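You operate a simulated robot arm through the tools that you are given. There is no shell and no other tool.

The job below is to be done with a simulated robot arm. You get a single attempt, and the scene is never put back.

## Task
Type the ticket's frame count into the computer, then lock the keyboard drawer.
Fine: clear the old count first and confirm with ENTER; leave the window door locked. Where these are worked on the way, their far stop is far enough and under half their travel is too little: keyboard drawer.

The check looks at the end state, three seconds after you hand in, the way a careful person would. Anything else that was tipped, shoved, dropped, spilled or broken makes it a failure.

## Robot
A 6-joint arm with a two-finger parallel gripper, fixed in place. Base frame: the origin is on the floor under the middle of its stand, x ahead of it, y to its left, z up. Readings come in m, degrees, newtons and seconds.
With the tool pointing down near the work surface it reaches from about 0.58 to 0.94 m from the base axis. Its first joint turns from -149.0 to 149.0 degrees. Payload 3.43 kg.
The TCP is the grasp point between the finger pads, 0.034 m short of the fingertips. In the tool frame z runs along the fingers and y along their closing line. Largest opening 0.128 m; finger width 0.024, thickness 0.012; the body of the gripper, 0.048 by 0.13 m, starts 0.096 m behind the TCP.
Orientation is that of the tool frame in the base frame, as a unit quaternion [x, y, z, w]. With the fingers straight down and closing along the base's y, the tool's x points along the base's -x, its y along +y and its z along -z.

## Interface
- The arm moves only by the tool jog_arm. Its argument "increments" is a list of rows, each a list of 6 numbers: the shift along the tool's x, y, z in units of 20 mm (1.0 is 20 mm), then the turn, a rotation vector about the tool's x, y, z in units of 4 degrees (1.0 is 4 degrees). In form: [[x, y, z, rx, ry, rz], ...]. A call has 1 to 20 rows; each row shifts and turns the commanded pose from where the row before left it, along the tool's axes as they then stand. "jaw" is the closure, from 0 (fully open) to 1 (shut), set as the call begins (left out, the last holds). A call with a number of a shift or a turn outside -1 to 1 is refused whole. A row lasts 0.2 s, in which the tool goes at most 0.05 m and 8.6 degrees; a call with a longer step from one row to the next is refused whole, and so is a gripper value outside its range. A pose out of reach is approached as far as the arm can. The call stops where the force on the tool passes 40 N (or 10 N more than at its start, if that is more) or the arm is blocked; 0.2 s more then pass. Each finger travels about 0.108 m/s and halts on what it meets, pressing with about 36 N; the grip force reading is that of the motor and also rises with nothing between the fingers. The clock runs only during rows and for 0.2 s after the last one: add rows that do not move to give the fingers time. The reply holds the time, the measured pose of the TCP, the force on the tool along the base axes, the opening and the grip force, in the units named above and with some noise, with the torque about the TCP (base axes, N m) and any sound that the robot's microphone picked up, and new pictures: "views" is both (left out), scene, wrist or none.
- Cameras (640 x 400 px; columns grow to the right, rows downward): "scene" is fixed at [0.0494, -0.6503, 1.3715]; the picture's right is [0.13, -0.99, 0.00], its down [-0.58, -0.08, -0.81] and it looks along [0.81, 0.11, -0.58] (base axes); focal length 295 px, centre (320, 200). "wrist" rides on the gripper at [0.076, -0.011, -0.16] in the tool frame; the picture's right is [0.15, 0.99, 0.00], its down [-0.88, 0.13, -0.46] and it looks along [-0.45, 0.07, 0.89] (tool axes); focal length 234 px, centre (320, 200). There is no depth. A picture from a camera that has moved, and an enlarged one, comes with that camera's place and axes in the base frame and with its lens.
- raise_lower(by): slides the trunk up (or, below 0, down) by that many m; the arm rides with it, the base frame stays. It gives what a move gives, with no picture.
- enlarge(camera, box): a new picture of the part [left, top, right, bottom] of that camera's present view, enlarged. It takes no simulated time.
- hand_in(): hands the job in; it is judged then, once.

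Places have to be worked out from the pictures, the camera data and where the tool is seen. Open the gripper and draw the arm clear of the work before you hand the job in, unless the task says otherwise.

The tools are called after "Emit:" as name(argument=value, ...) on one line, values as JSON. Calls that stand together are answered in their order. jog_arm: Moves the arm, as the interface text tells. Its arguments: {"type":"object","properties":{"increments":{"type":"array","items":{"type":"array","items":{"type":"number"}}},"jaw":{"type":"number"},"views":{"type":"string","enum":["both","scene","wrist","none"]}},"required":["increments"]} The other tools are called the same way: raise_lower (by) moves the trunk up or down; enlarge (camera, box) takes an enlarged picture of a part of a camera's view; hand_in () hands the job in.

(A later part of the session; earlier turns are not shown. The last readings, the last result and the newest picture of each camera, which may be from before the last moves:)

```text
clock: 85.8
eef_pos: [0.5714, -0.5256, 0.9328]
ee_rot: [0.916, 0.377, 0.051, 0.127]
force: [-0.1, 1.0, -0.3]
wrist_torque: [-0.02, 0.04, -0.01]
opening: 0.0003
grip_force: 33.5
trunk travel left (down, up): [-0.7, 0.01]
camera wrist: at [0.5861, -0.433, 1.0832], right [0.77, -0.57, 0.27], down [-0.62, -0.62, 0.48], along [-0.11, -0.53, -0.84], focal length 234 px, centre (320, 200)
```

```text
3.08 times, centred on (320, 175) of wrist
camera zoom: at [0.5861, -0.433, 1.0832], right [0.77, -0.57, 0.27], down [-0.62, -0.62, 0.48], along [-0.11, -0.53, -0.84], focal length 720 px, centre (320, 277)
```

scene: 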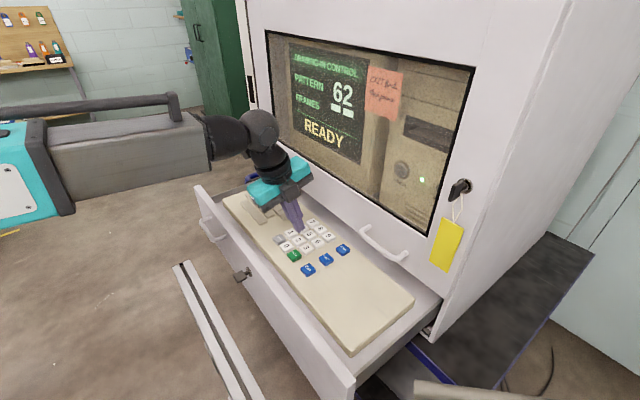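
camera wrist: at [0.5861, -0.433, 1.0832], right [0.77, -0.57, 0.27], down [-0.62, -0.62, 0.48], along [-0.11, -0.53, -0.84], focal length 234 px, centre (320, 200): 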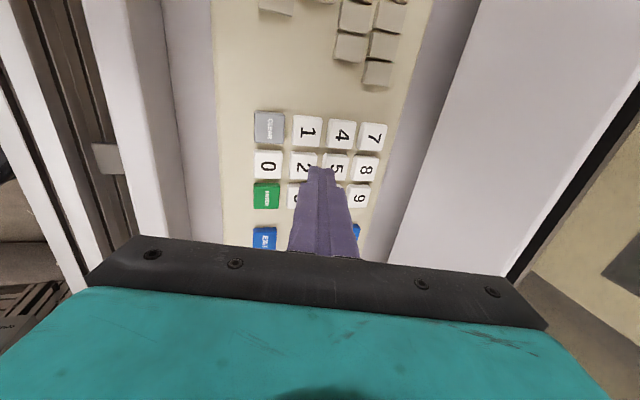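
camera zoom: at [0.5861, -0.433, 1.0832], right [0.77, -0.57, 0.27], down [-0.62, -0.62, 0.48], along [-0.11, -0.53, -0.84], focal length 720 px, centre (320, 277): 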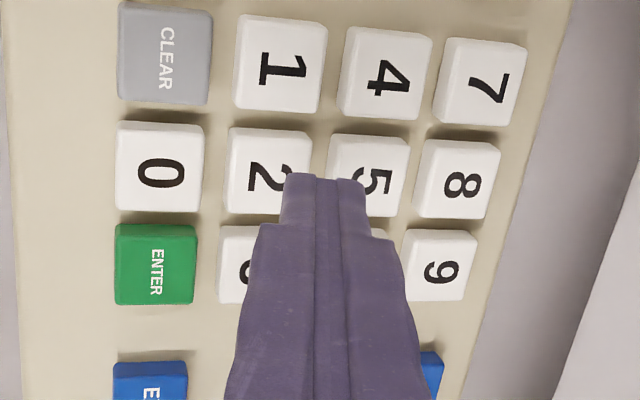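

The frame field shows two blank blocks. The tip sits over the 2 key the same way it did over CLEAR, so I press 2 by descending 31 mm.

Emit:
jog_arm(increments=[[0, -0.16, 0.45, 0, 0, 0], [0, -0.13, 0.42, 0, 0, 0], [0, -0.12, 0.35, 0, 0, 0], [0, -0.087, 0.266, 0, 0, 0], [0, 0, 0, 0, 0, 0]])

Emit:
enlarge(camera="scene", box=[280, 40, 420, 160])

Emit:
enlarge(camera="scene", box=[240, 190, 370, 285])

```text
clock: 87.0
eef_pos: [0.5685, -0.5252, 0.9024]
ee_rot: [0.916, 0.377, 0.051, 0.127]
force: [1.9, -1.3, 9.7]
wrist_torque: [-0.04, -0.05, 0.01]
opening: 0.0
grip_force: 33.5
trunk travel left (down, up): [-0.7, 0.01]
heard: click
camera wrist: at [0.5839, -0.4314, 1.052], right [0.77, -0.57, 0.27], down [-0.62, -0.62, 0.48], along [-0.11, -0.54, -0.84], focal length 234 px, centre (320, 200)
```

scene: 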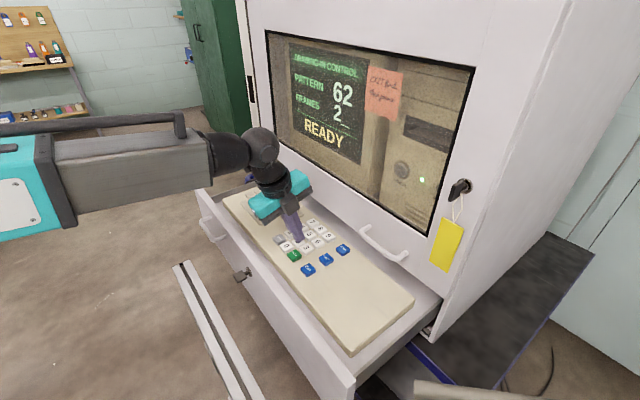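
wrist: 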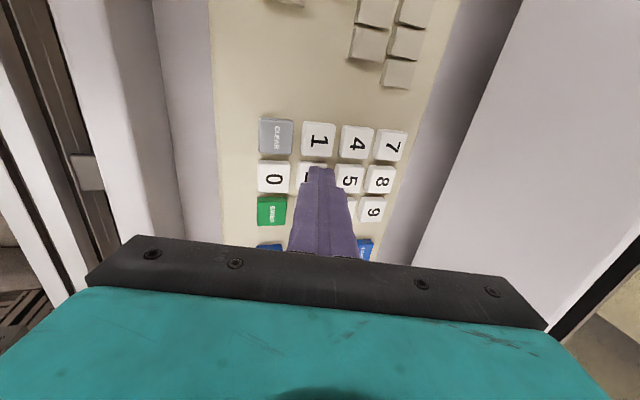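

```text
3.33 times, centred on (350, 100) of scene
camera zoom: at [0.0494, -0.6503, 1.3715], right [0.13, -0.99, 0.0], down [-0.58, -0.08, -0.81], along [0.81, 0.11, -0.58], focal length 983 px, centre (220, 533)
```

zoom: 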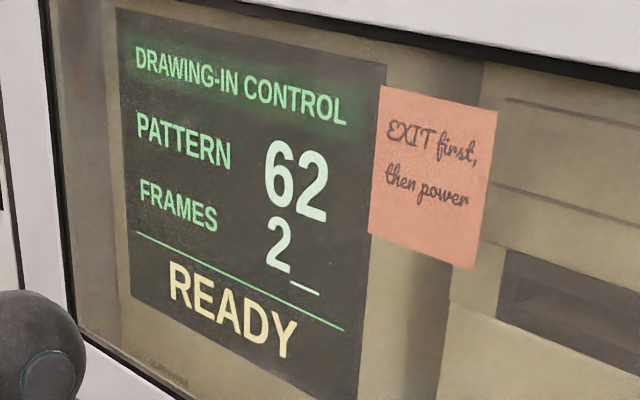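

```text
4.21 times, centred on (305, 238) of scene
camera zoom: at [0.0494, -0.6503, 1.3715], right [0.13, -0.99, 0.0], down [-0.58, -0.08, -0.81], along [0.81, 0.11, -0.58], focal length 1242 px, centre (383, 42)
```

zoom: 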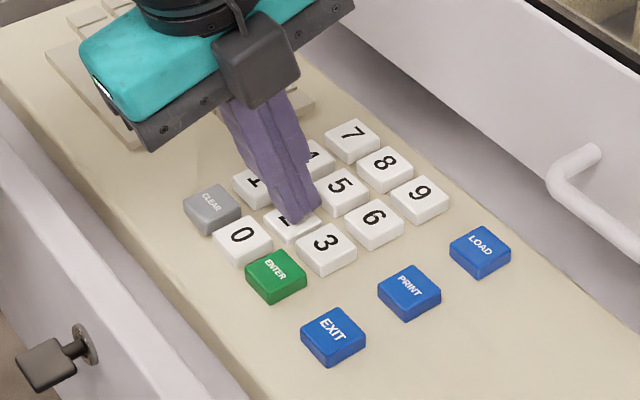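

The screen shows "2_". I lift and move to hover over the 4 key.

Emit:
jog_arm(increments=[[0, 0.204, -0.722, 0, 0, 0], [0, 0.204, -0.722, 0, 0, 0], [0.59, 0.58, 0.165, 0, 0, 0], [0.59, 0.58, 0.165, 0, 0, 0], [0.59, 0.58, 0.165, 0, 0, 0], [0, 0, 0, 0, 0, 0]])

Emit:
enlarge(camera="scene", box=[240, 190, 370, 285])

Emit:
enlarge(camera="wrist", box=[240, 110, 400, 240])

```text
clock: 88.4
eef_pos: [0.62, -0.5245, 0.9282]
ee_rot: [0.917, 0.376, 0.051, 0.126]
force: [-0.5, -0.4, -0.8]
wrist_torque: [0.02, -0.01, 0.01]
opening: 0.0001
grip_force: 33.1
trunk travel left (down, up): [-0.7, 0.01]
camera wrist: at [0.6351, -0.4329, 1.0797], right [0.77, -0.57, 0.27], down [-0.62, -0.62, 0.48], along [-0.11, -0.53, -0.84], focal length 234 px, centre (320, 200)
```

scene: 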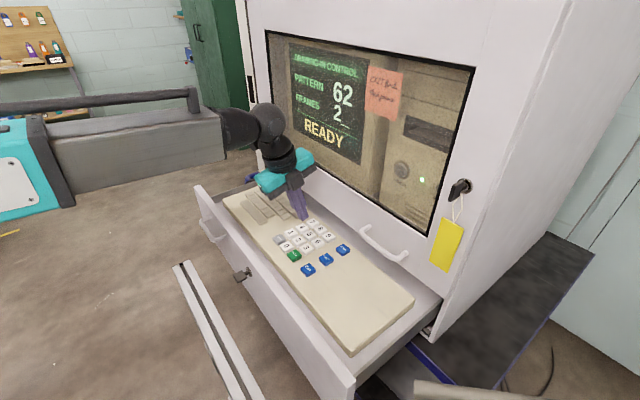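
wrist: 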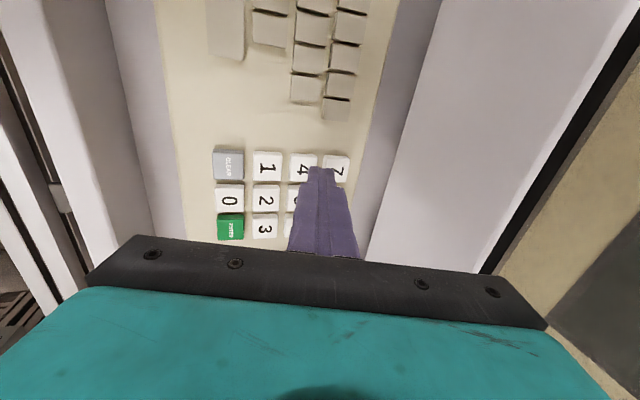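

```text
4.21 times, centred on (305, 238) of scene
camera zoom: at [0.0494, -0.6503, 1.3715], right [0.13, -0.99, 0.0], down [-0.58, -0.08, -0.81], along [0.81, 0.11, -0.58], focal length 1242 px, centre (383, 42)
```

zoom: 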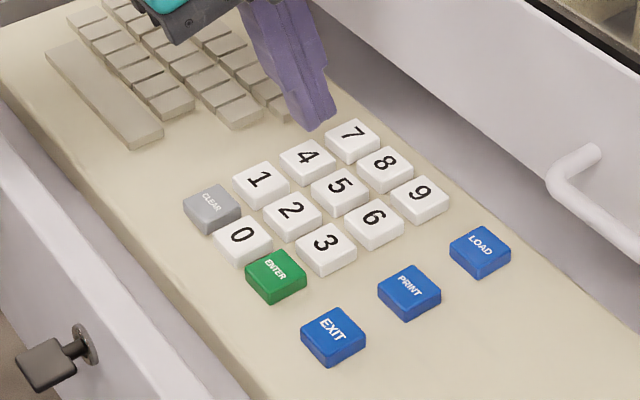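

```text
3.08 times, centred on (320, 175) of wrist
camera zoom: at [0.6351, -0.4329, 1.0797], right [0.77, -0.57, 0.27], down [-0.62, -0.62, 0.48], along [-0.11, -0.53, -0.84], focal length 720 px, centre (320, 277)
```

zoom: 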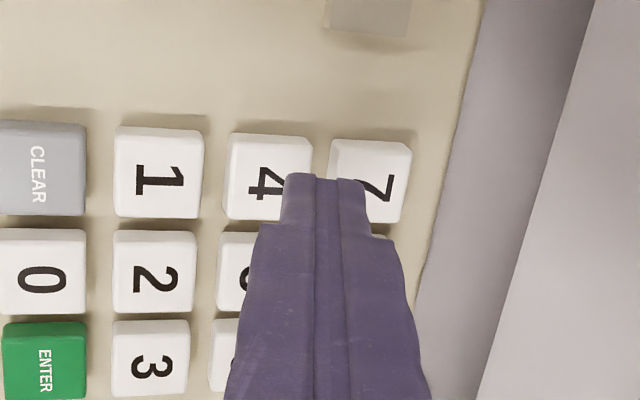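

The tip is above the 4 key in the same relation as CLEAR. I press 4.

Emit:
jog_arm(increments=[[0, -0.15, 0.47, 0, 0, 0], [0, -0.14, 0.42, 0, 0, 0], [0, -0.121, 0.381, 0, 0, 0], [0, 0, 0, 0, 0, 0]])

Emit:
enlarge(camera="scene", box=[280, 40, 420, 160])

Emit:
enlarge(camera="scene", box=[240, 190, 370, 285])

```text
clock: 89.4
eef_pos: [0.6181, -0.5256, 0.9031]
ee_rot: [0.916, 0.377, 0.051, 0.126]
force: [1.0, -1.3, 3.2]
wrist_torque: [-0.02, -0.07, 0.01]
opening: 0.0
grip_force: 33.0
trunk travel left (down, up): [-0.7, 0.01]
heard: click
camera wrist: at [0.6335, -0.4328, 1.0536], right [0.77, -0.57, 0.27], down [-0.62, -0.62, 0.48], along [-0.11, -0.54, -0.84], focal length 234 px, centre (320, 200)
```

scene: 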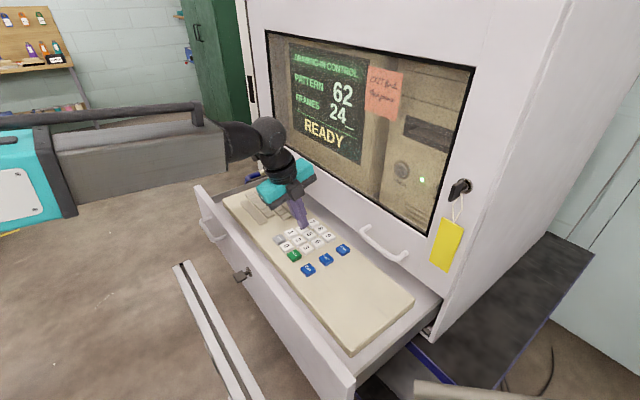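
wrist: 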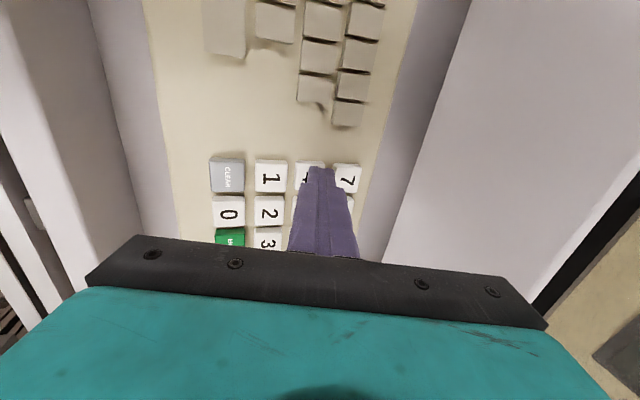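

```text
3.33 times, centred on (350, 100) of scene
camera zoom: at [0.0494, -0.6503, 1.3715], right [0.13, -0.99, 0.0], down [-0.58, -0.08, -0.81], along [0.81, 0.11, -0.58], focal length 983 px, centre (220, 533)
```

zoom: 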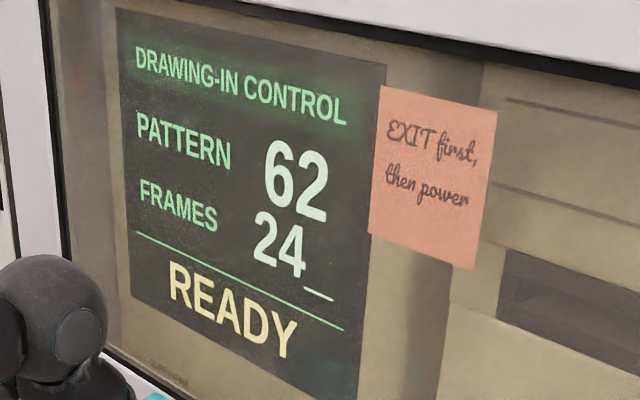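

```text
4.21 times, centred on (305, 238) of scene
camera zoom: at [0.0494, -0.6503, 1.3715], right [0.13, -0.99, 0.0], down [-0.58, -0.08, -0.81], along [0.81, 0.11, -0.58], focal length 1242 px, centre (383, 42)
```

zoom: 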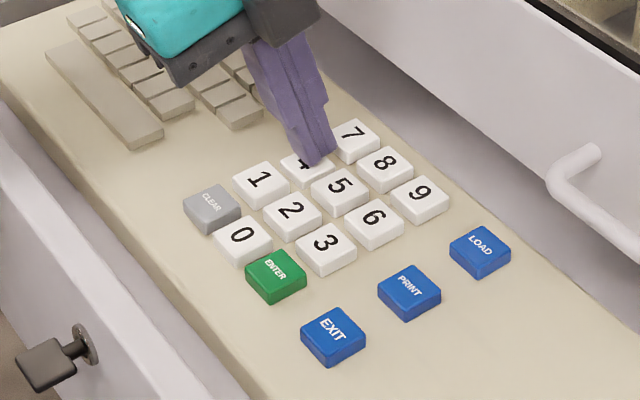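

The screen shows "24_". I lift and move over the ENTER key.

Emit:
jog_arm(increments=[[0, 0.204, -0.722, 0, 0, 0], [0, 0.204, -0.722, 0, 0, 0], [-0.684, -0.65, -0.184, 0, 0, 0], [-0.684, -0.65, -0.184, 0, 0, 0], [-0.684, -0.65, -0.184, 0, 0, 0], [-0.684, -0.65, -0.184, 0, 0, 0], [-0.684, -0.65, -0.184, 0, 0, 0], [0, 0, 0, 0, 0, 0]])

Emit:
enlarge(camera="scene", box=[240, 190, 370, 285])

Emit:
enlarge(camera="wrist", box=[240, 110, 400, 240])

```text
clock: 91.2
eef_pos: [0.5223, -0.5255, 0.9346]
ee_rot: [0.916, 0.377, 0.052, 0.126]
force: [0.4, -0.3, 0.5]
wrist_torque: [0.0, -0.03, -0.02]
opening: 0.0
grip_force: 32.7
trunk travel left (down, up): [-0.7, 0.01]
camera wrist: at [0.5381, -0.4336, 1.0849], right [0.77, -0.57, 0.27], down [-0.62, -0.62, 0.48], along [-0.11, -0.53, -0.84], focal length 234 px, centre (320, 200)
```

scene: 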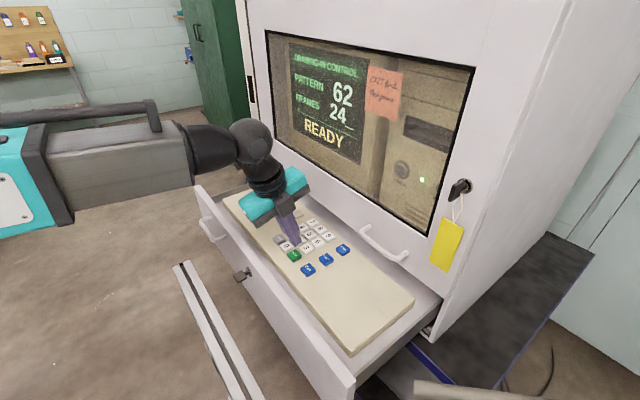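
wrist: 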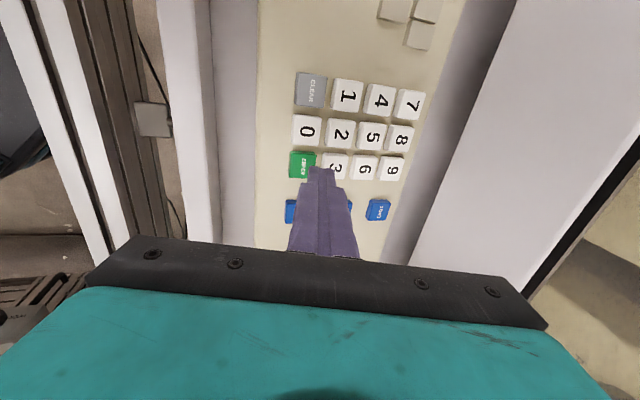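

```text
4.21 times, centred on (305, 238) of scene
camera zoom: at [0.0494, -0.6503, 1.3715], right [0.13, -0.99, 0.0], down [-0.58, -0.08, -0.81], along [0.81, 0.11, -0.58], focal length 1242 px, centre (383, 42)
```

zoom: 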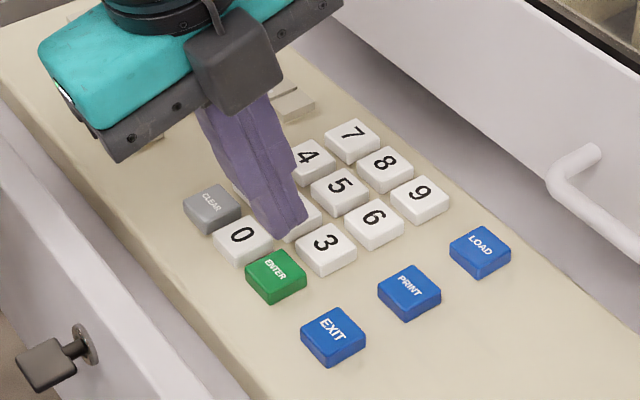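

```text
3.08 times, centred on (320, 175) of wrist
camera zoom: at [0.5381, -0.4336, 1.0849], right [0.77, -0.57, 0.27], down [-0.62, -0.62, 0.48], along [-0.11, -0.53, -0.84], focal length 720 px, centre (320, 277)
```

zoom: 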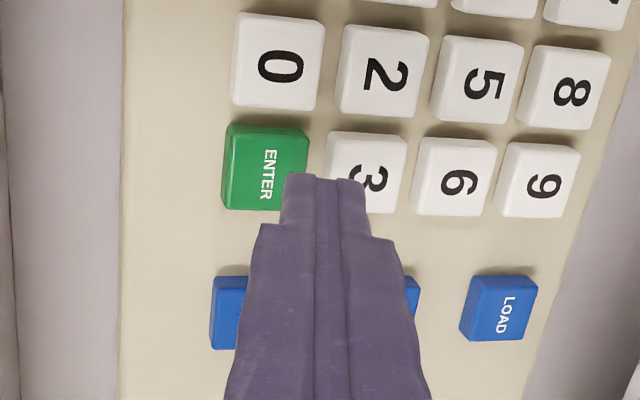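

The tip lines up with the ENTER key; I press it.

Emit:
jog_arm(increments=[[0.0125, -0.14, 0.43, 0, 0, 0], [0.0125, -0.13, 0.4, 0, 0, 0], [0.0125, -0.13, 0.38, 0, 0, 0], [0.0125, -0.122, 0.363, 0, 0, 0], [0, 0, 0, 0, 0, 0]])

Emit:
enlarge(camera="scene", box=[280, 40, 420, 160])

Emit:
enlarge(camera="scene", box=[240, 190, 370, 285])

```text
clock: 92.4
eef_pos: [0.5215, -0.5225, 0.903]
ee_rot: [0.916, 0.377, 0.051, 0.127]
force: [1.0, -1.4, 9.1]
wrist_torque: [-0.09, -0.02, 0.0]
opening: 0.0
grip_force: 33.5
trunk travel left (down, up): [-0.7, 0.01]
heard: click
camera wrist: at [0.5374, -0.431, 1.0521], right [0.77, -0.57, 0.27], down [-0.62, -0.62, 0.48], along [-0.11, -0.54, -0.84], focal length 234 px, centre (320, 200)
```

scene: 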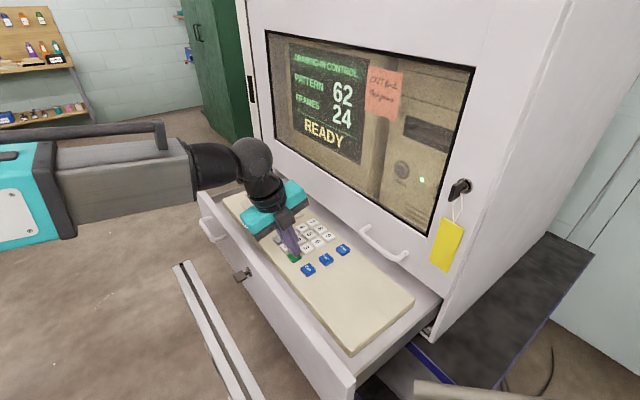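
wrist: 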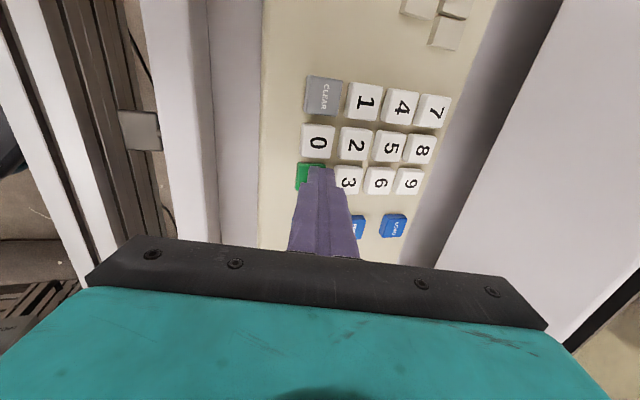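

```text
3.33 times, centred on (350, 100) of scene
camera zoom: at [0.0494, -0.6503, 1.3715], right [0.13, -0.99, 0.0], down [-0.58, -0.08, -0.81], along [0.81, 0.11, -0.58], focal length 983 px, centre (220, 533)
```

zoom: 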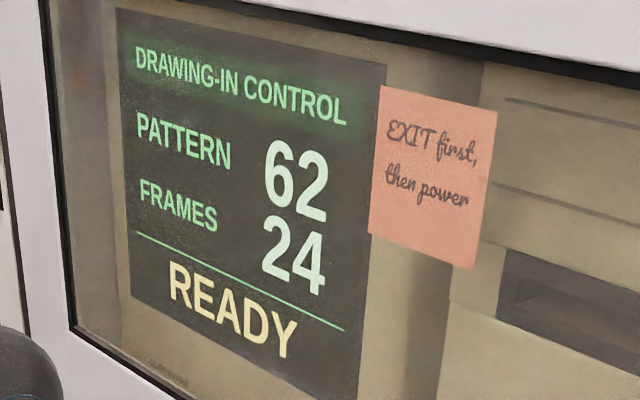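

```text
4.21 times, centred on (305, 238) of scene
camera zoom: at [0.0494, -0.6503, 1.3715], right [0.13, -0.99, 0.0], down [-0.58, -0.08, -0.81], along [0.81, 0.11, -0.58], focal length 1242 px, centre (383, 42)
```

zoom: 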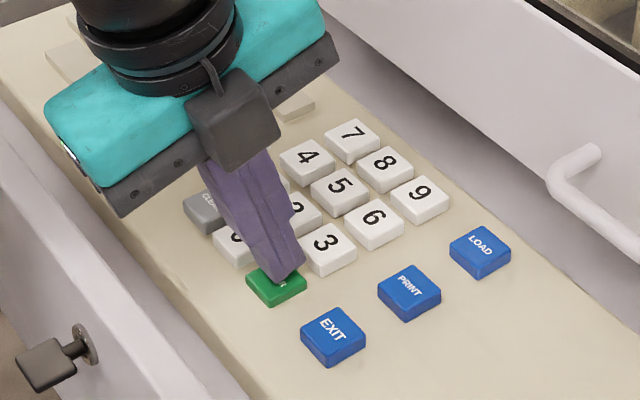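

FRAMES now reads a confirmed 24. I lift off the keyboard and move diagonally over the drawer front to a spot outside it, left of the handle (t≈0.28, n≈0.285), to push the drawer closed.

Emit:
jog_arm(increments=[[0, 0.272, -0.962, 0, 0, 0], [0, 0.272, -0.962, 0, 0, 0], [0, 0.272, -0.962, 0, 0, 0], [0.96, -0.432, -0.122, 0, 0, 0], [0.96, -0.432, -0.122, 0, 0, 0], [0.96, -0.432, -0.122, 0, 0, 0], [0.96, -0.432, -0.122, 0, 0, 0], [0.96, -0.432, -0.122, 0, 0, 0], [0.96, -0.432, -0.122, 0, 0, 0], [0.96, -0.432, -0.122, 0, 0, 0], [0.96, -0.432, -0.122, 0, 0, 0], [0.96, -0.432, -0.122, 0, 0, 0], [0.96, -0.432, -0.122, 0, 0, 0], [0.96, -0.432, -0.122, 0, 0, 0], [0.96, -0.432, -0.122, 0, 0, 0], [0.96, -0.432, -0.122, 0, 0, 0], [0.96, -0.432, -0.122, 0, 0, 0], [0.96, -0.432, -0.122, 0, 0, 0], [0.96, -0.432, -0.122, 0, 0, 0]])

```text
clock: 96.4
eef_pos: [0.6392, -0.2051, 0.959]
ee_rot: [0.916, 0.377, 0.051, 0.126]
force: [0.1, 0.5, 0.9]
wrist_torque: [0.01, 0.02, 0.0]
opening: 0.0002
grip_force: 32.7
trunk travel left (down, up): [-0.7, 0.01]
camera wrist: at [0.6557, -0.1129, 1.1099], right [0.77, -0.57, 0.27], down [-0.62, -0.62, 0.48], along [-0.11, -0.53, -0.84], focal length 234 px, centre (320, 200)
```

scene: 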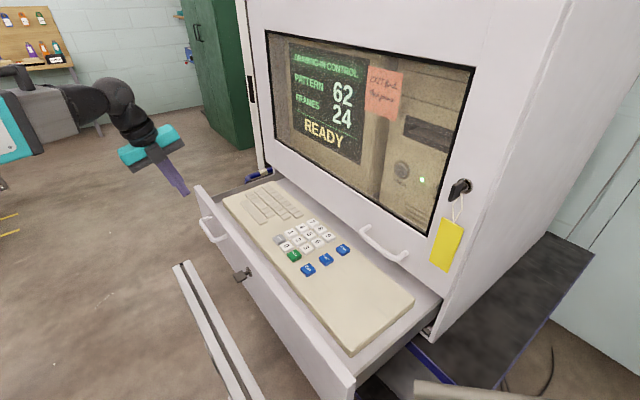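
wrist: 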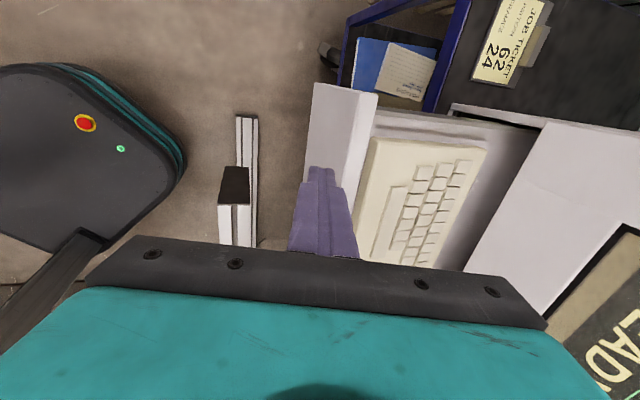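

I'm outside the drawer front with ~24 mm clearance. I lower the fingertips to mid-panel height.

Emit:
jog_arm(increments=[[0, -0.224, 0.794, 0, 0, 0], [0, -0.224, 0.794, 0, 0, 0], [0, -0.224, 0.794, 0, 0, 0], [0, -0.224, 0.794, 0, 0, 0], [0, 0, 0, 0, 0, 0]])

Emit:
enlarge(camera="scene", box=[150, 130, 310, 260])

```text
clock: 97.6
eef_pos: [0.6389, -0.2066, 0.8906]
ee_rot: [0.916, 0.377, 0.052, 0.127]
force: [-0.1, -0.1, -0.2]
wrist_torque: [0.01, 0.02, 0.0]
opening: 0.0001
grip_force: 33.0
trunk travel left (down, up): [-0.7, 0.01]
camera wrist: at [0.6551, -0.114, 1.0423], right [0.77, -0.57, 0.27], down [-0.62, -0.62, 0.48], along [-0.11, -0.53, -0.84], focal length 234 px, centre (320, 200)
```

scene: 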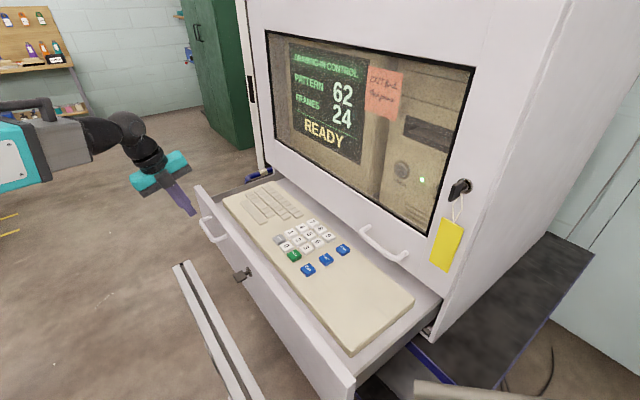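
wrist: 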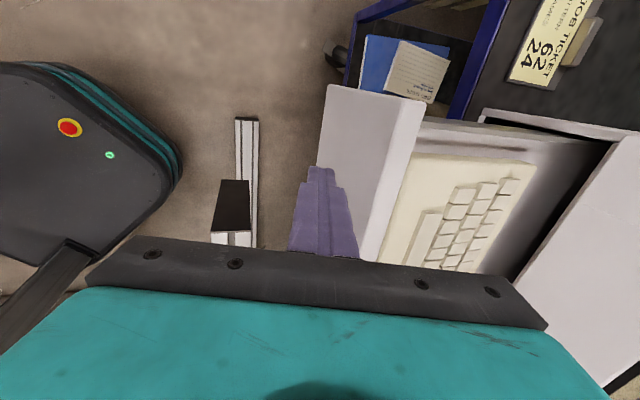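

```text
3.08 times, centred on (230, 195) of scene
camera zoom: at [0.0494, -0.6503, 1.3715], right [0.13, -0.99, 0.0], down [-0.58, -0.08, -0.81], along [0.81, 0.11, -0.58], focal length 908 px, centre (597, 215)
```

zoom: 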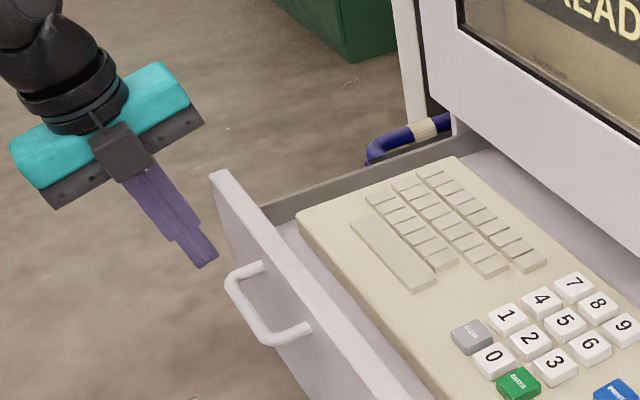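

The fingertips sit beside the outer face of the front. I push it inward along the normal by about 14 cm.

Emit:
jog_arm(increments=[[0, 0.577, 0.163, 0, 0, 0], [0, 0.4, 0.113, 0, 0, 0], [0, 0.4, 0.113, 0, 0, 0], [0, 0.577, 0.163, 0, 0, 0], [0, 0.577, 0.163, 0, 0, 0], [0, 0.577, 0.163, 0, 0, 0], [0, 0.577, 0.163, 0, 0, 0], [0, 0.577, 0.163, 0, 0, 0], [0, 0.577, 0.163, 0, 0, 0], [0, 0.577, 0.163, 0, 0, 0], [0, 0.577, 0.163, 0, 0, 0], [0, 0.577, 0.163, 0, 0, 0], [0, 0.4, 0.113, 0, 0, 0]])

```text
clock: 100.4
eef_pos: [0.7408, -0.3087, 0.8928]
ee_rot: [0.916, 0.377, 0.051, 0.126]
force: [-0.5, -0.5, -0.5]
wrist_torque: [0.02, -0.01, 0.01]
opening: 0.0
grip_force: 33.0
trunk travel left (down, up): [-0.7, 0.01]
camera wrist: at [0.7568, -0.2157, 1.0435], right [0.77, -0.57, 0.27], down [-0.62, -0.62, 0.48], along [-0.11, -0.54, -0.84], focal length 234 px, centre (320, 200)
```

scene: 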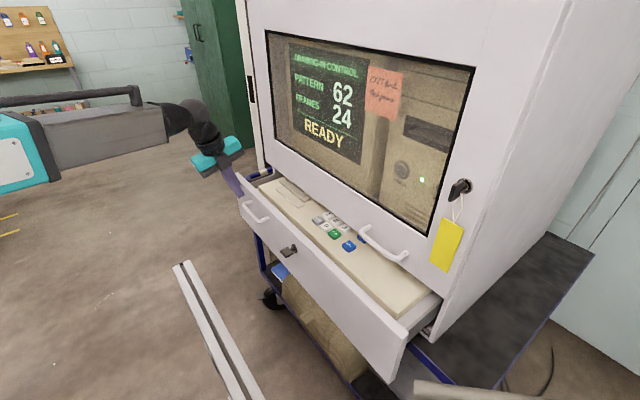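
wrist: 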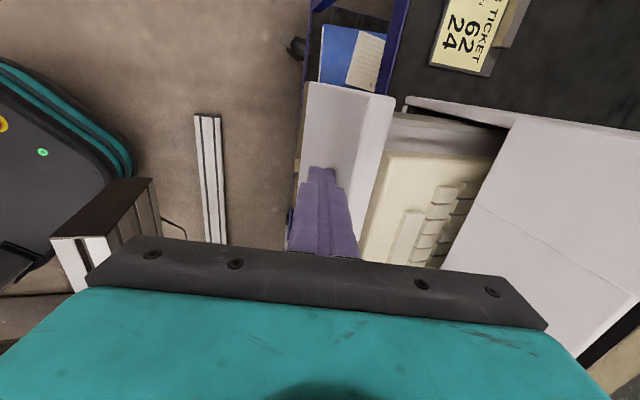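

The drawer is now about 11–12 cm open. I back off, rise above the handle, and shift right to t≈0.075 (between the key and handle) for the final push.

Emit:
jog_arm(increments=[[0, -0.72, -0.204, 0, 0, 0], [0, -0.72, -0.204, 0, 0, 0], [0, 0.238, -0.842, 0, 0, 0], [0, 0.238, -0.842, 0, 0, 0], [0, 0.238, -0.842, 0, 0, 0], [0, 0.238, -0.842, 0, 0, 0], [-0.932, 0, 0, 0, 0, 0], [-0.932, 0, 0, 0, 0, 0], [-0.932, 0, 0, 0, 0, 0], [-0.932, 0, 0, 0, 0, 0], [-0.932, 0, 0, 0, 0, 0], [-0.932, 0, 0, 0, 0, 0], [-0.932, 0, 0, 0, 0, 0], [-0.932, 0, 0, 0, 0, 0], [-0.932, 0, 0, 0, 0, 0], [-0.932, 0, 0, 0, 0, 0], [-0.932, 0, 0, 0, 0, 0]], views="none")

Emit:
jog_arm(increments=[[0, 0, 0, -0.9, 0, 0], [0, 0, 0, -0.9, 0, 0], [0, 0, 0, -0.9, 0, 0], [0, 0, 0, -0.9, 0, 0], [0, 0, 0, -0.9, 0, 0], [0, 0, 0, -0.9, 0, 0], [0, 0, 0, -0.9, 0, 0], [0, 0, 0, 0, 0, 0]])

```text
clock: 104.0
eef_pos: [0.574, -0.4318, 0.963]
ee_rot: [0.916, 0.376, 0.051, 0.127]
force: [0.3, 0.0, 0.0]
wrist_torque: [-0.02, 0.0, 0.02]
opening: 0.0
grip_force: 32.7
trunk travel left (down, up): [-0.7, 0.01]
```

```text
clock: 105.8
eef_pos: [0.5735, -0.4317, 0.9627]
ee_rot: [0.866, 0.357, 0.132, 0.324]
force: [0.7, 0.2, -0.5]
wrist_torque: [-0.01, 0.04, -0.01]
opening: 0.0002
grip_force: 33.4
trunk travel left (down, up): [-0.7, 0.01]
camera wrist: at [0.5492, -0.2966, 1.0757], right [0.63, -0.43, 0.65], down [-0.77, -0.48, 0.43], along [0.12, -0.77, -0.63], focal length 234 px, centre (320, 200)
```

scene: 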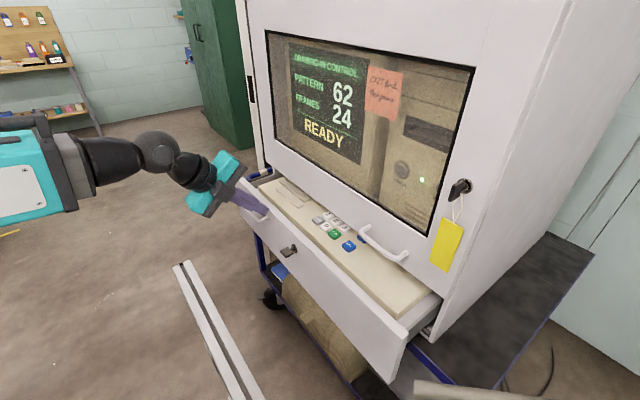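
wrist: 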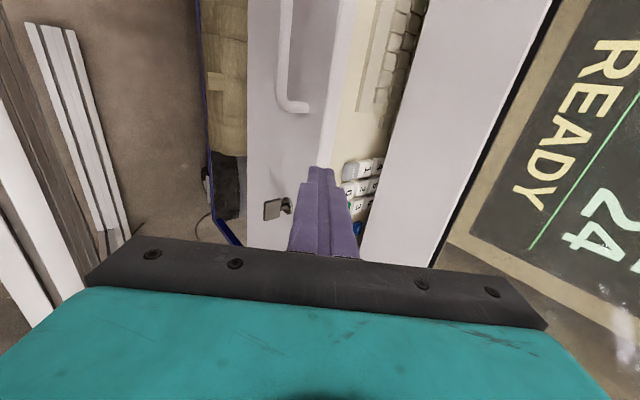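

At φ≈49° with the tool between key and handle. I lower to mid-panel height and begin pushing the drawer in.

Emit:
jog_arm(increments=[[0, -0.639, 0.736, 0, 0, 0], [0, -0.639, 0.736, 0, 0, 0], [0, -0.639, 0.736, 0, 0, 0], [0, -0.639, 0.736, 0, 0, 0], [0, 0.377, 0.328, 0, 0, 0], [0, 0.377, 0.328, 0, 0, 0], [0, 0.377, 0.328, 0, 0, 0], [0, 0.453, 0.393, 0, 0, 0], [0, 0.453, 0.393, 0, 0, 0], [0, 0.453, 0.393, 0, 0, 0], [0, 0.453, 0.393, 0, 0, 0], [0, 0.453, 0.393, 0, 0, 0], [0, 0.453, 0.393, 0, 0, 0]])

```text
clock: 108.6
eef_pos: [0.6475, -0.5041, 0.883]
ee_rot: [0.866, 0.356, 0.132, 0.324]
force: [0.0, -0.3, 0.1]
wrist_torque: [0.03, -0.01, -0.01]
opening: 0.0002
grip_force: 32.3
trunk travel left (down, up): [-0.7, 0.01]
camera wrist: at [0.6217, -0.3703, 0.9975], right [0.63, -0.43, 0.65], down [-0.77, -0.48, 0.43], along [0.12, -0.77, -0.63], focal length 234 px, centre (320, 200)
```

scene: 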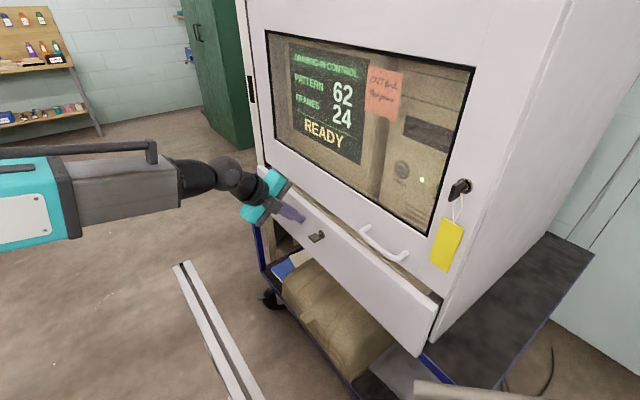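
wrist: 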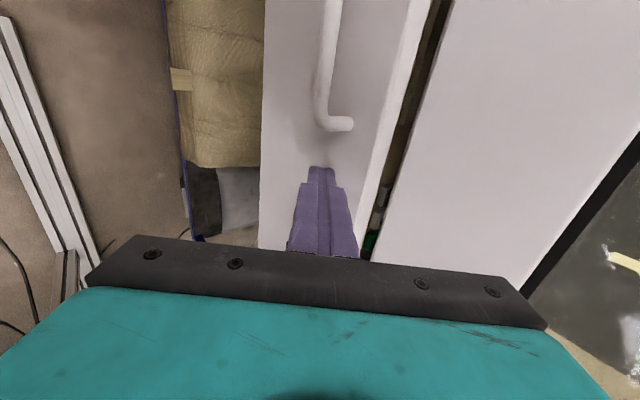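

About 3.4 cm remain. I push slowly the rest of the way until it seats.

Emit:
jog_arm(increments=[[0, 0.226, 0.197, 0, 0, 0], [0, 0.226, 0.197, 0, 0, 0], [0, 0.226, 0.197, 0, 0, 0], [0, 0.226, 0.197, 0, 0, 0], [0, 0.226, 0.197, 0, 0, 0], [0, 0.151, 0.131, 0, 0, 0], [0, 0.151, 0.131, 0, 0, 0], [0, 0.075, 0.066, 0, 0, 0]])

Emit:
enlarge(camera="scene", box=[240, 160, 460, 350])

```text
clock: 110.4
eef_pos: [0.6724, -0.5304, 0.8854]
ee_rot: [0.867, 0.356, 0.131, 0.322]
force: [-12.5, 13.2, 0.8]
wrist_torque: [0.24, 0.19, 0.11]
opening: 0.0001
grip_force: 33.2
trunk travel left (down, up): [-0.7, 0.01]
camera wrist: at [0.6471, -0.396, 0.9983], right [0.63, -0.43, 0.64], down [-0.76, -0.48, 0.43], along [0.12, -0.77, -0.63], focal length 234 px, centre (320, 200)
```

scene: 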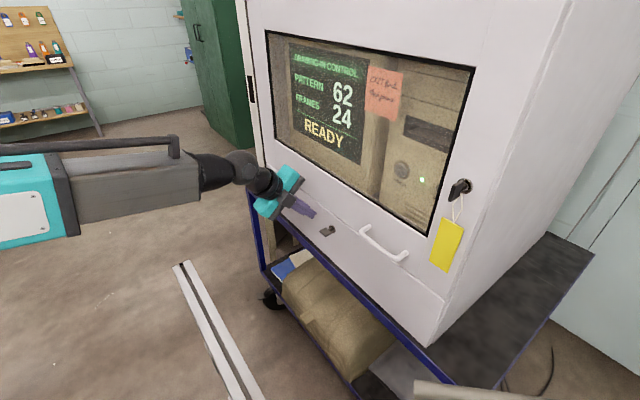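
wrist: 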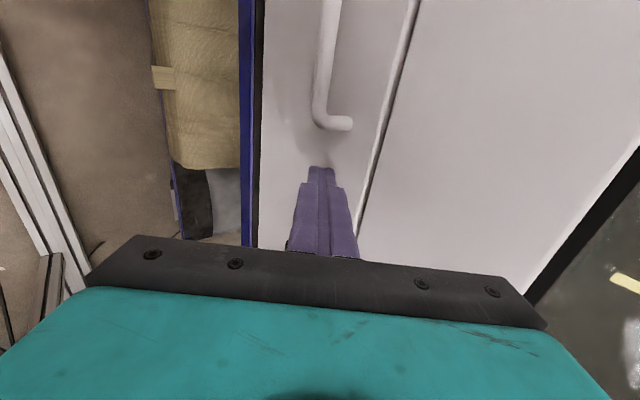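

```text
2.11 times, centred on (350, 255) of scene
camera zoom: at [0.0494, -0.6503, 1.3715], right [0.13, -0.99, 0.0], down [-0.58, -0.08, -0.81], along [0.81, 0.11, -0.58], focal length 621 px, centre (257, 84)
```

zoom: 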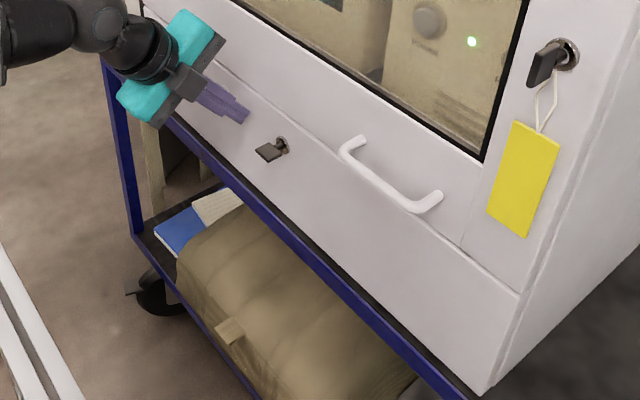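

The drawer is seated flush (about 18 N against the stop). Now I head back to re-grip the key: back off, rise to z≈1.02, and shift right to the lock line, opening the fingers to 5 cm.

Emit:
jog_arm(increments=[[0, -0.66, -0.573, 0, 0, 0], [0, -0.66, -0.573, 0, 0, 0], [0, -0.66, -0.573, 0, 0, 0], [0, -0.66, -0.573, 0, 0, 0], [0, 0.632, -0.728, 0, 0, 0], [0, 0.632, -0.728, 0, 0, 0], [0, 0.632, -0.728, 0, 0, 0], [0, 0.632, -0.728, 0, 0, 0], [0, 0.632, -0.728, 0, 0, 0], [0, 0.632, -0.728, 0, 0, 0], [0, 0.632, -0.728, 0, 0, 0], [-0.86, 0, 0, 0, 0, 0], [-0.86, 0, 0, 0, 0, 0], [-0.86, 0, 0, 0, 0, 0], [-0.86, 0, 0, 0, 0, 0], [-0.86, 0, 0, 0, 0, 0]], jaw=0.6)

```text
clock: 113.8
eef_pos: [0.5624, -0.5435, 1.0204]
ee_rot: [0.866, 0.357, 0.132, 0.324]
force: [0.7, 0.4, 0.1]
wrist_torque: [0.0, -0.03, 0.02]
opening: 0.0511
grip_force: 0.1
trunk travel left (down, up): [-0.7, 0.01]
camera wrist: at [0.5373, -0.409, 1.1336], right [0.63, -0.43, 0.65], down [-0.77, -0.48, 0.43], along [0.12, -0.77, -0.63], focal length 234 px, centre (320, 200)
```

scene: 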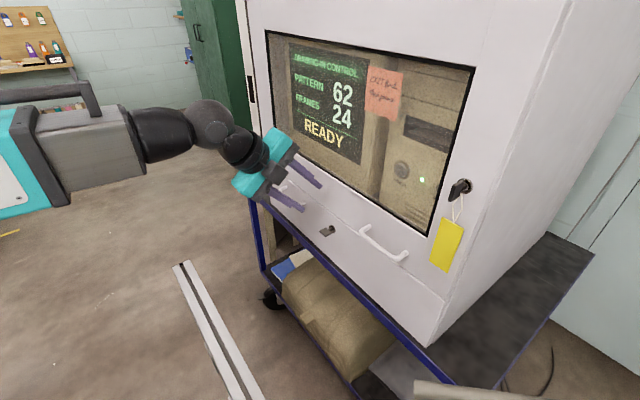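
wrist: 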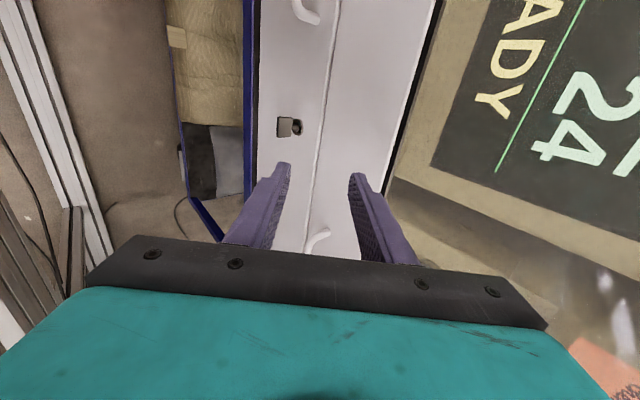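

The key is visible below, lying horizontal as left. I reverse my earlier path: yaw left 27°, then pitch up to nearly level.

Emit:
jog_arm(increments=[[0, 0, 0, 0, 0.632, -0.728], [0, 0, 0, 0, 0.632, -0.728], [0, 0, 0, 0, 0.632, -0.728], [0, 0, 0, 0, 0.632, -0.728], [0, 0, 0, 0, 0.632, -0.728], [0, 0, 0, 0, 0.632, -0.728], [0, 0, 0, 0, 0.632, -0.728], [0, 0, 0, 0, 0, 0]], views="none")

Emit:
jog_arm(increments=[[0, 0, 0, -0.95, 0, 0], [0, 0, 0, -0.95, 0, 0], [0, 0, 0, -0.95, 0, 0], [0, 0, 0, -0.95, 0, 0], [0, 0, 0, -0.95, 0, 0], [0, 0, 0, -0.95, 0, 0], [0, 0, 0, -0.95, 0, 0], [0, 0, 0, -0.95, 0, 0], [0, 0, 0, -0.95, 0, 0], [0, 0, 0, -0.95, 0, 0], [0, 0, 0, -0.95, 0, 0], [0, 0, 0, -0.95, 0, 0], [0, 0, 0, 0, 0, 0]])

```text
clock: 115.6
eef_pos: [0.5637, -0.5411, 1.0194]
ee_rot: [0.76, 0.548, 0.204, 0.283]
force: [-0.2, 0.2, -0.2]
wrist_torque: [0.01, 0.03, 0.03]
opening: 0.051
grip_force: 0.1
trunk travel left (down, up): [-0.7, 0.01]
```

```text
clock: 118.4
eef_pos: [0.5633, -0.5429, 1.0197]
ee_rot: [0.591, 0.427, 0.401, 0.555]
force: [-0.1, 0.7, -0.5]
wrist_torque: [-0.01, 0.02, 0.01]
opening: 0.0511
grip_force: 0.2
trunk travel left (down, up): [-0.7, 0.01]
camera wrist: at [0.4353, -0.4197, 1.0181], right [0.1, 0.12, 0.99], down [-0.7, -0.7, 0.16], along [0.71, -0.71, 0.01], focal length 234 px, centre (320, 200)
```

scene: 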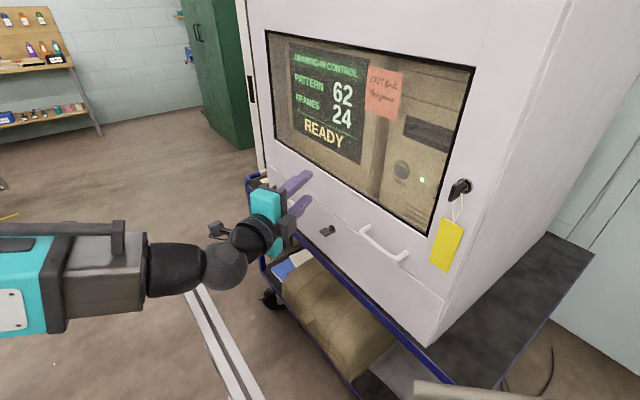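
wrist: 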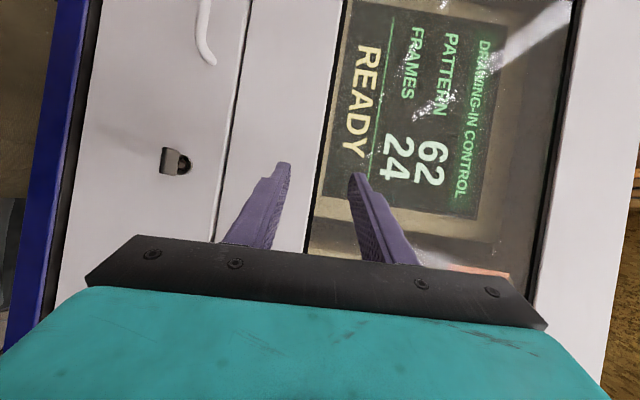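

Orientation matches (y vertical, yaw -18°). I lower the trunk 0.16 m to bring the tool to lock height, still ~9.7 cm off the face.

Emit:
raise_lower(by=-0.16)

Emit:
jog_arm(increments=[[0, 0, 0, 0, 0, 0]])

Emit:
enlarge(camera="wrist", box=[240, 120, 400, 240])

```text
clock: 120.3
eef_pos: [0.5636, -0.5425, 0.8593]
ee_rot: [0.59, 0.427, 0.401, 0.555]
force: [-0.4, -0.4, -0.8]
wrist_torque: [0.01, 0.0, 0.0]
opening: 0.0511
grip_force: 0.1
trunk travel left (down, up): [-0.54, 0.17]
```

```text
clock: 120.7
eef_pos: [0.564, -0.5428, 0.8603]
ee_rot: [0.591, 0.427, 0.401, 0.555]
force: [-1.1, -0.4, 0.5]
wrist_torque: [0.01, 0.02, 0.03]
opening: 0.0513
grip_force: 0.1
trunk travel left (down, up): [-0.54, 0.17]
camera wrist: at [0.4354, -0.4197, 0.8582], right [0.1, 0.12, 0.99], down [-0.7, -0.7, 0.16], along [0.71, -0.71, 0.01], focal length 234 px, centre (320, 200)
```

scene: 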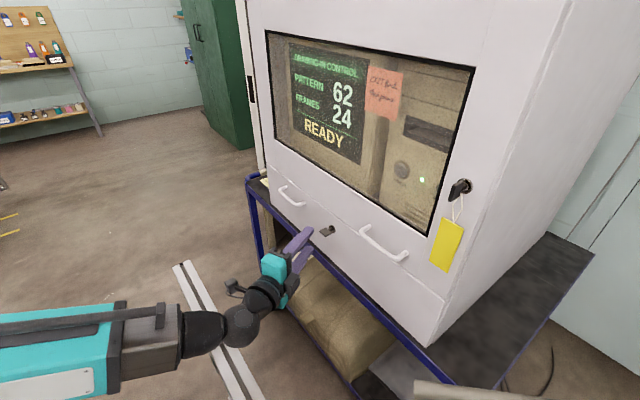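
wrist: 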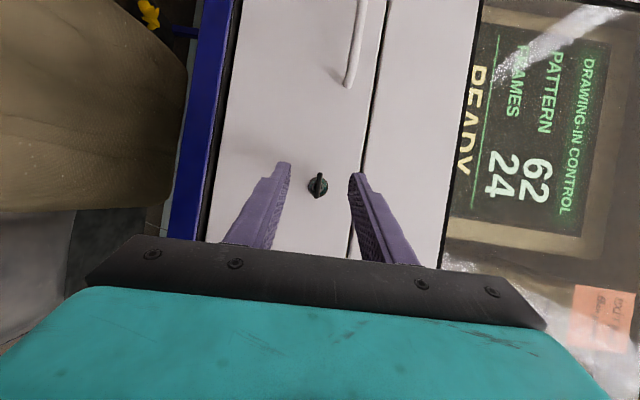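

```text
3.33 times, centred on (320, 180) of wrist
camera zoom: at [0.4354, -0.4197, 0.8582], right [0.1, 0.12, 0.99], down [-0.7, -0.7, 0.16], along [0.71, -0.71, 0.01], focal length 781 px, centre (320, 267)
```

zoom: 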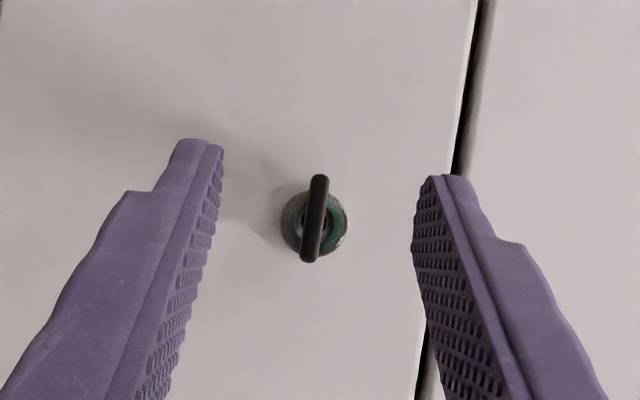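

The key lies nearly on the planned line. I advance onto the bow with the fingers open above and below it.

Emit:
jog_arm(increments=[[-0.244, 0.02, 0.488, 0, 0, 0], [-0.244, 0.02, 0.488, 0, 0, 0], [-0.244, 0.02, 0.488, 0, 0, 0], [-0.244, 0.02, 0.488, 0, 0, 0], [-0.244, 0.02, 0.488, 0, 0, 0], [0, 0, 0, 0, 0, 0]])

Emit:
enlarge(camera="wrist", box=[260, 130, 380, 220])

```text
clock: 122.1
eef_pos: [0.6027, -0.5822, 0.8578]
ee_rot: [0.591, 0.427, 0.401, 0.555]
force: [0.1, 0.4, 0.0]
wrist_torque: [-0.04, 0.0, -0.01]
opening: 0.0512
grip_force: 0.0
trunk travel left (down, up): [-0.54, 0.17]
camera wrist: at [0.4739, -0.4592, 0.857], right [0.1, 0.12, 0.99], down [-0.7, -0.7, 0.16], along [0.71, -0.71, 0.01], focal length 234 px, centre (320, 200)
```

scene: 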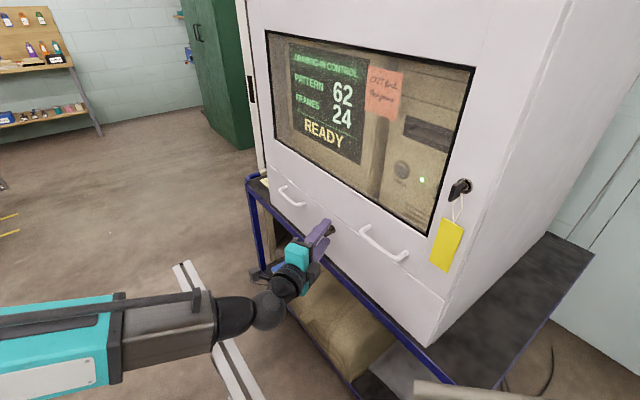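
wrist: 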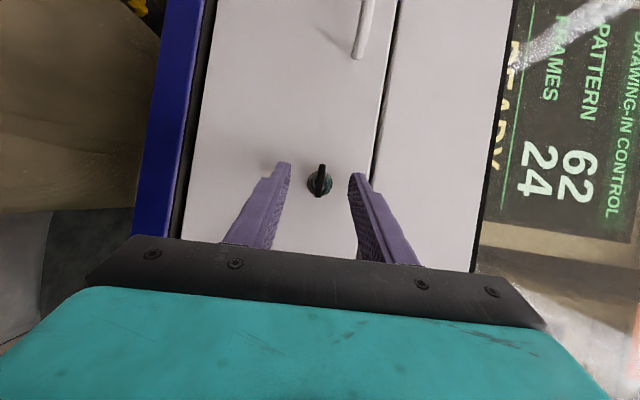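

```text
4.44 times, centred on (320, 175) of wrist
camera zoom: at [0.4739, -0.4592, 0.857], right [0.1, 0.12, 0.99], down [-0.7, -0.7, 0.16], along [0.71, -0.71, 0.01], focal length 1041 px, centre (320, 311)
```

zoom: 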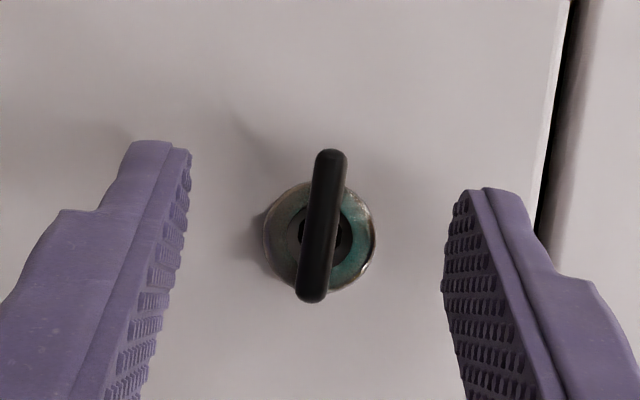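

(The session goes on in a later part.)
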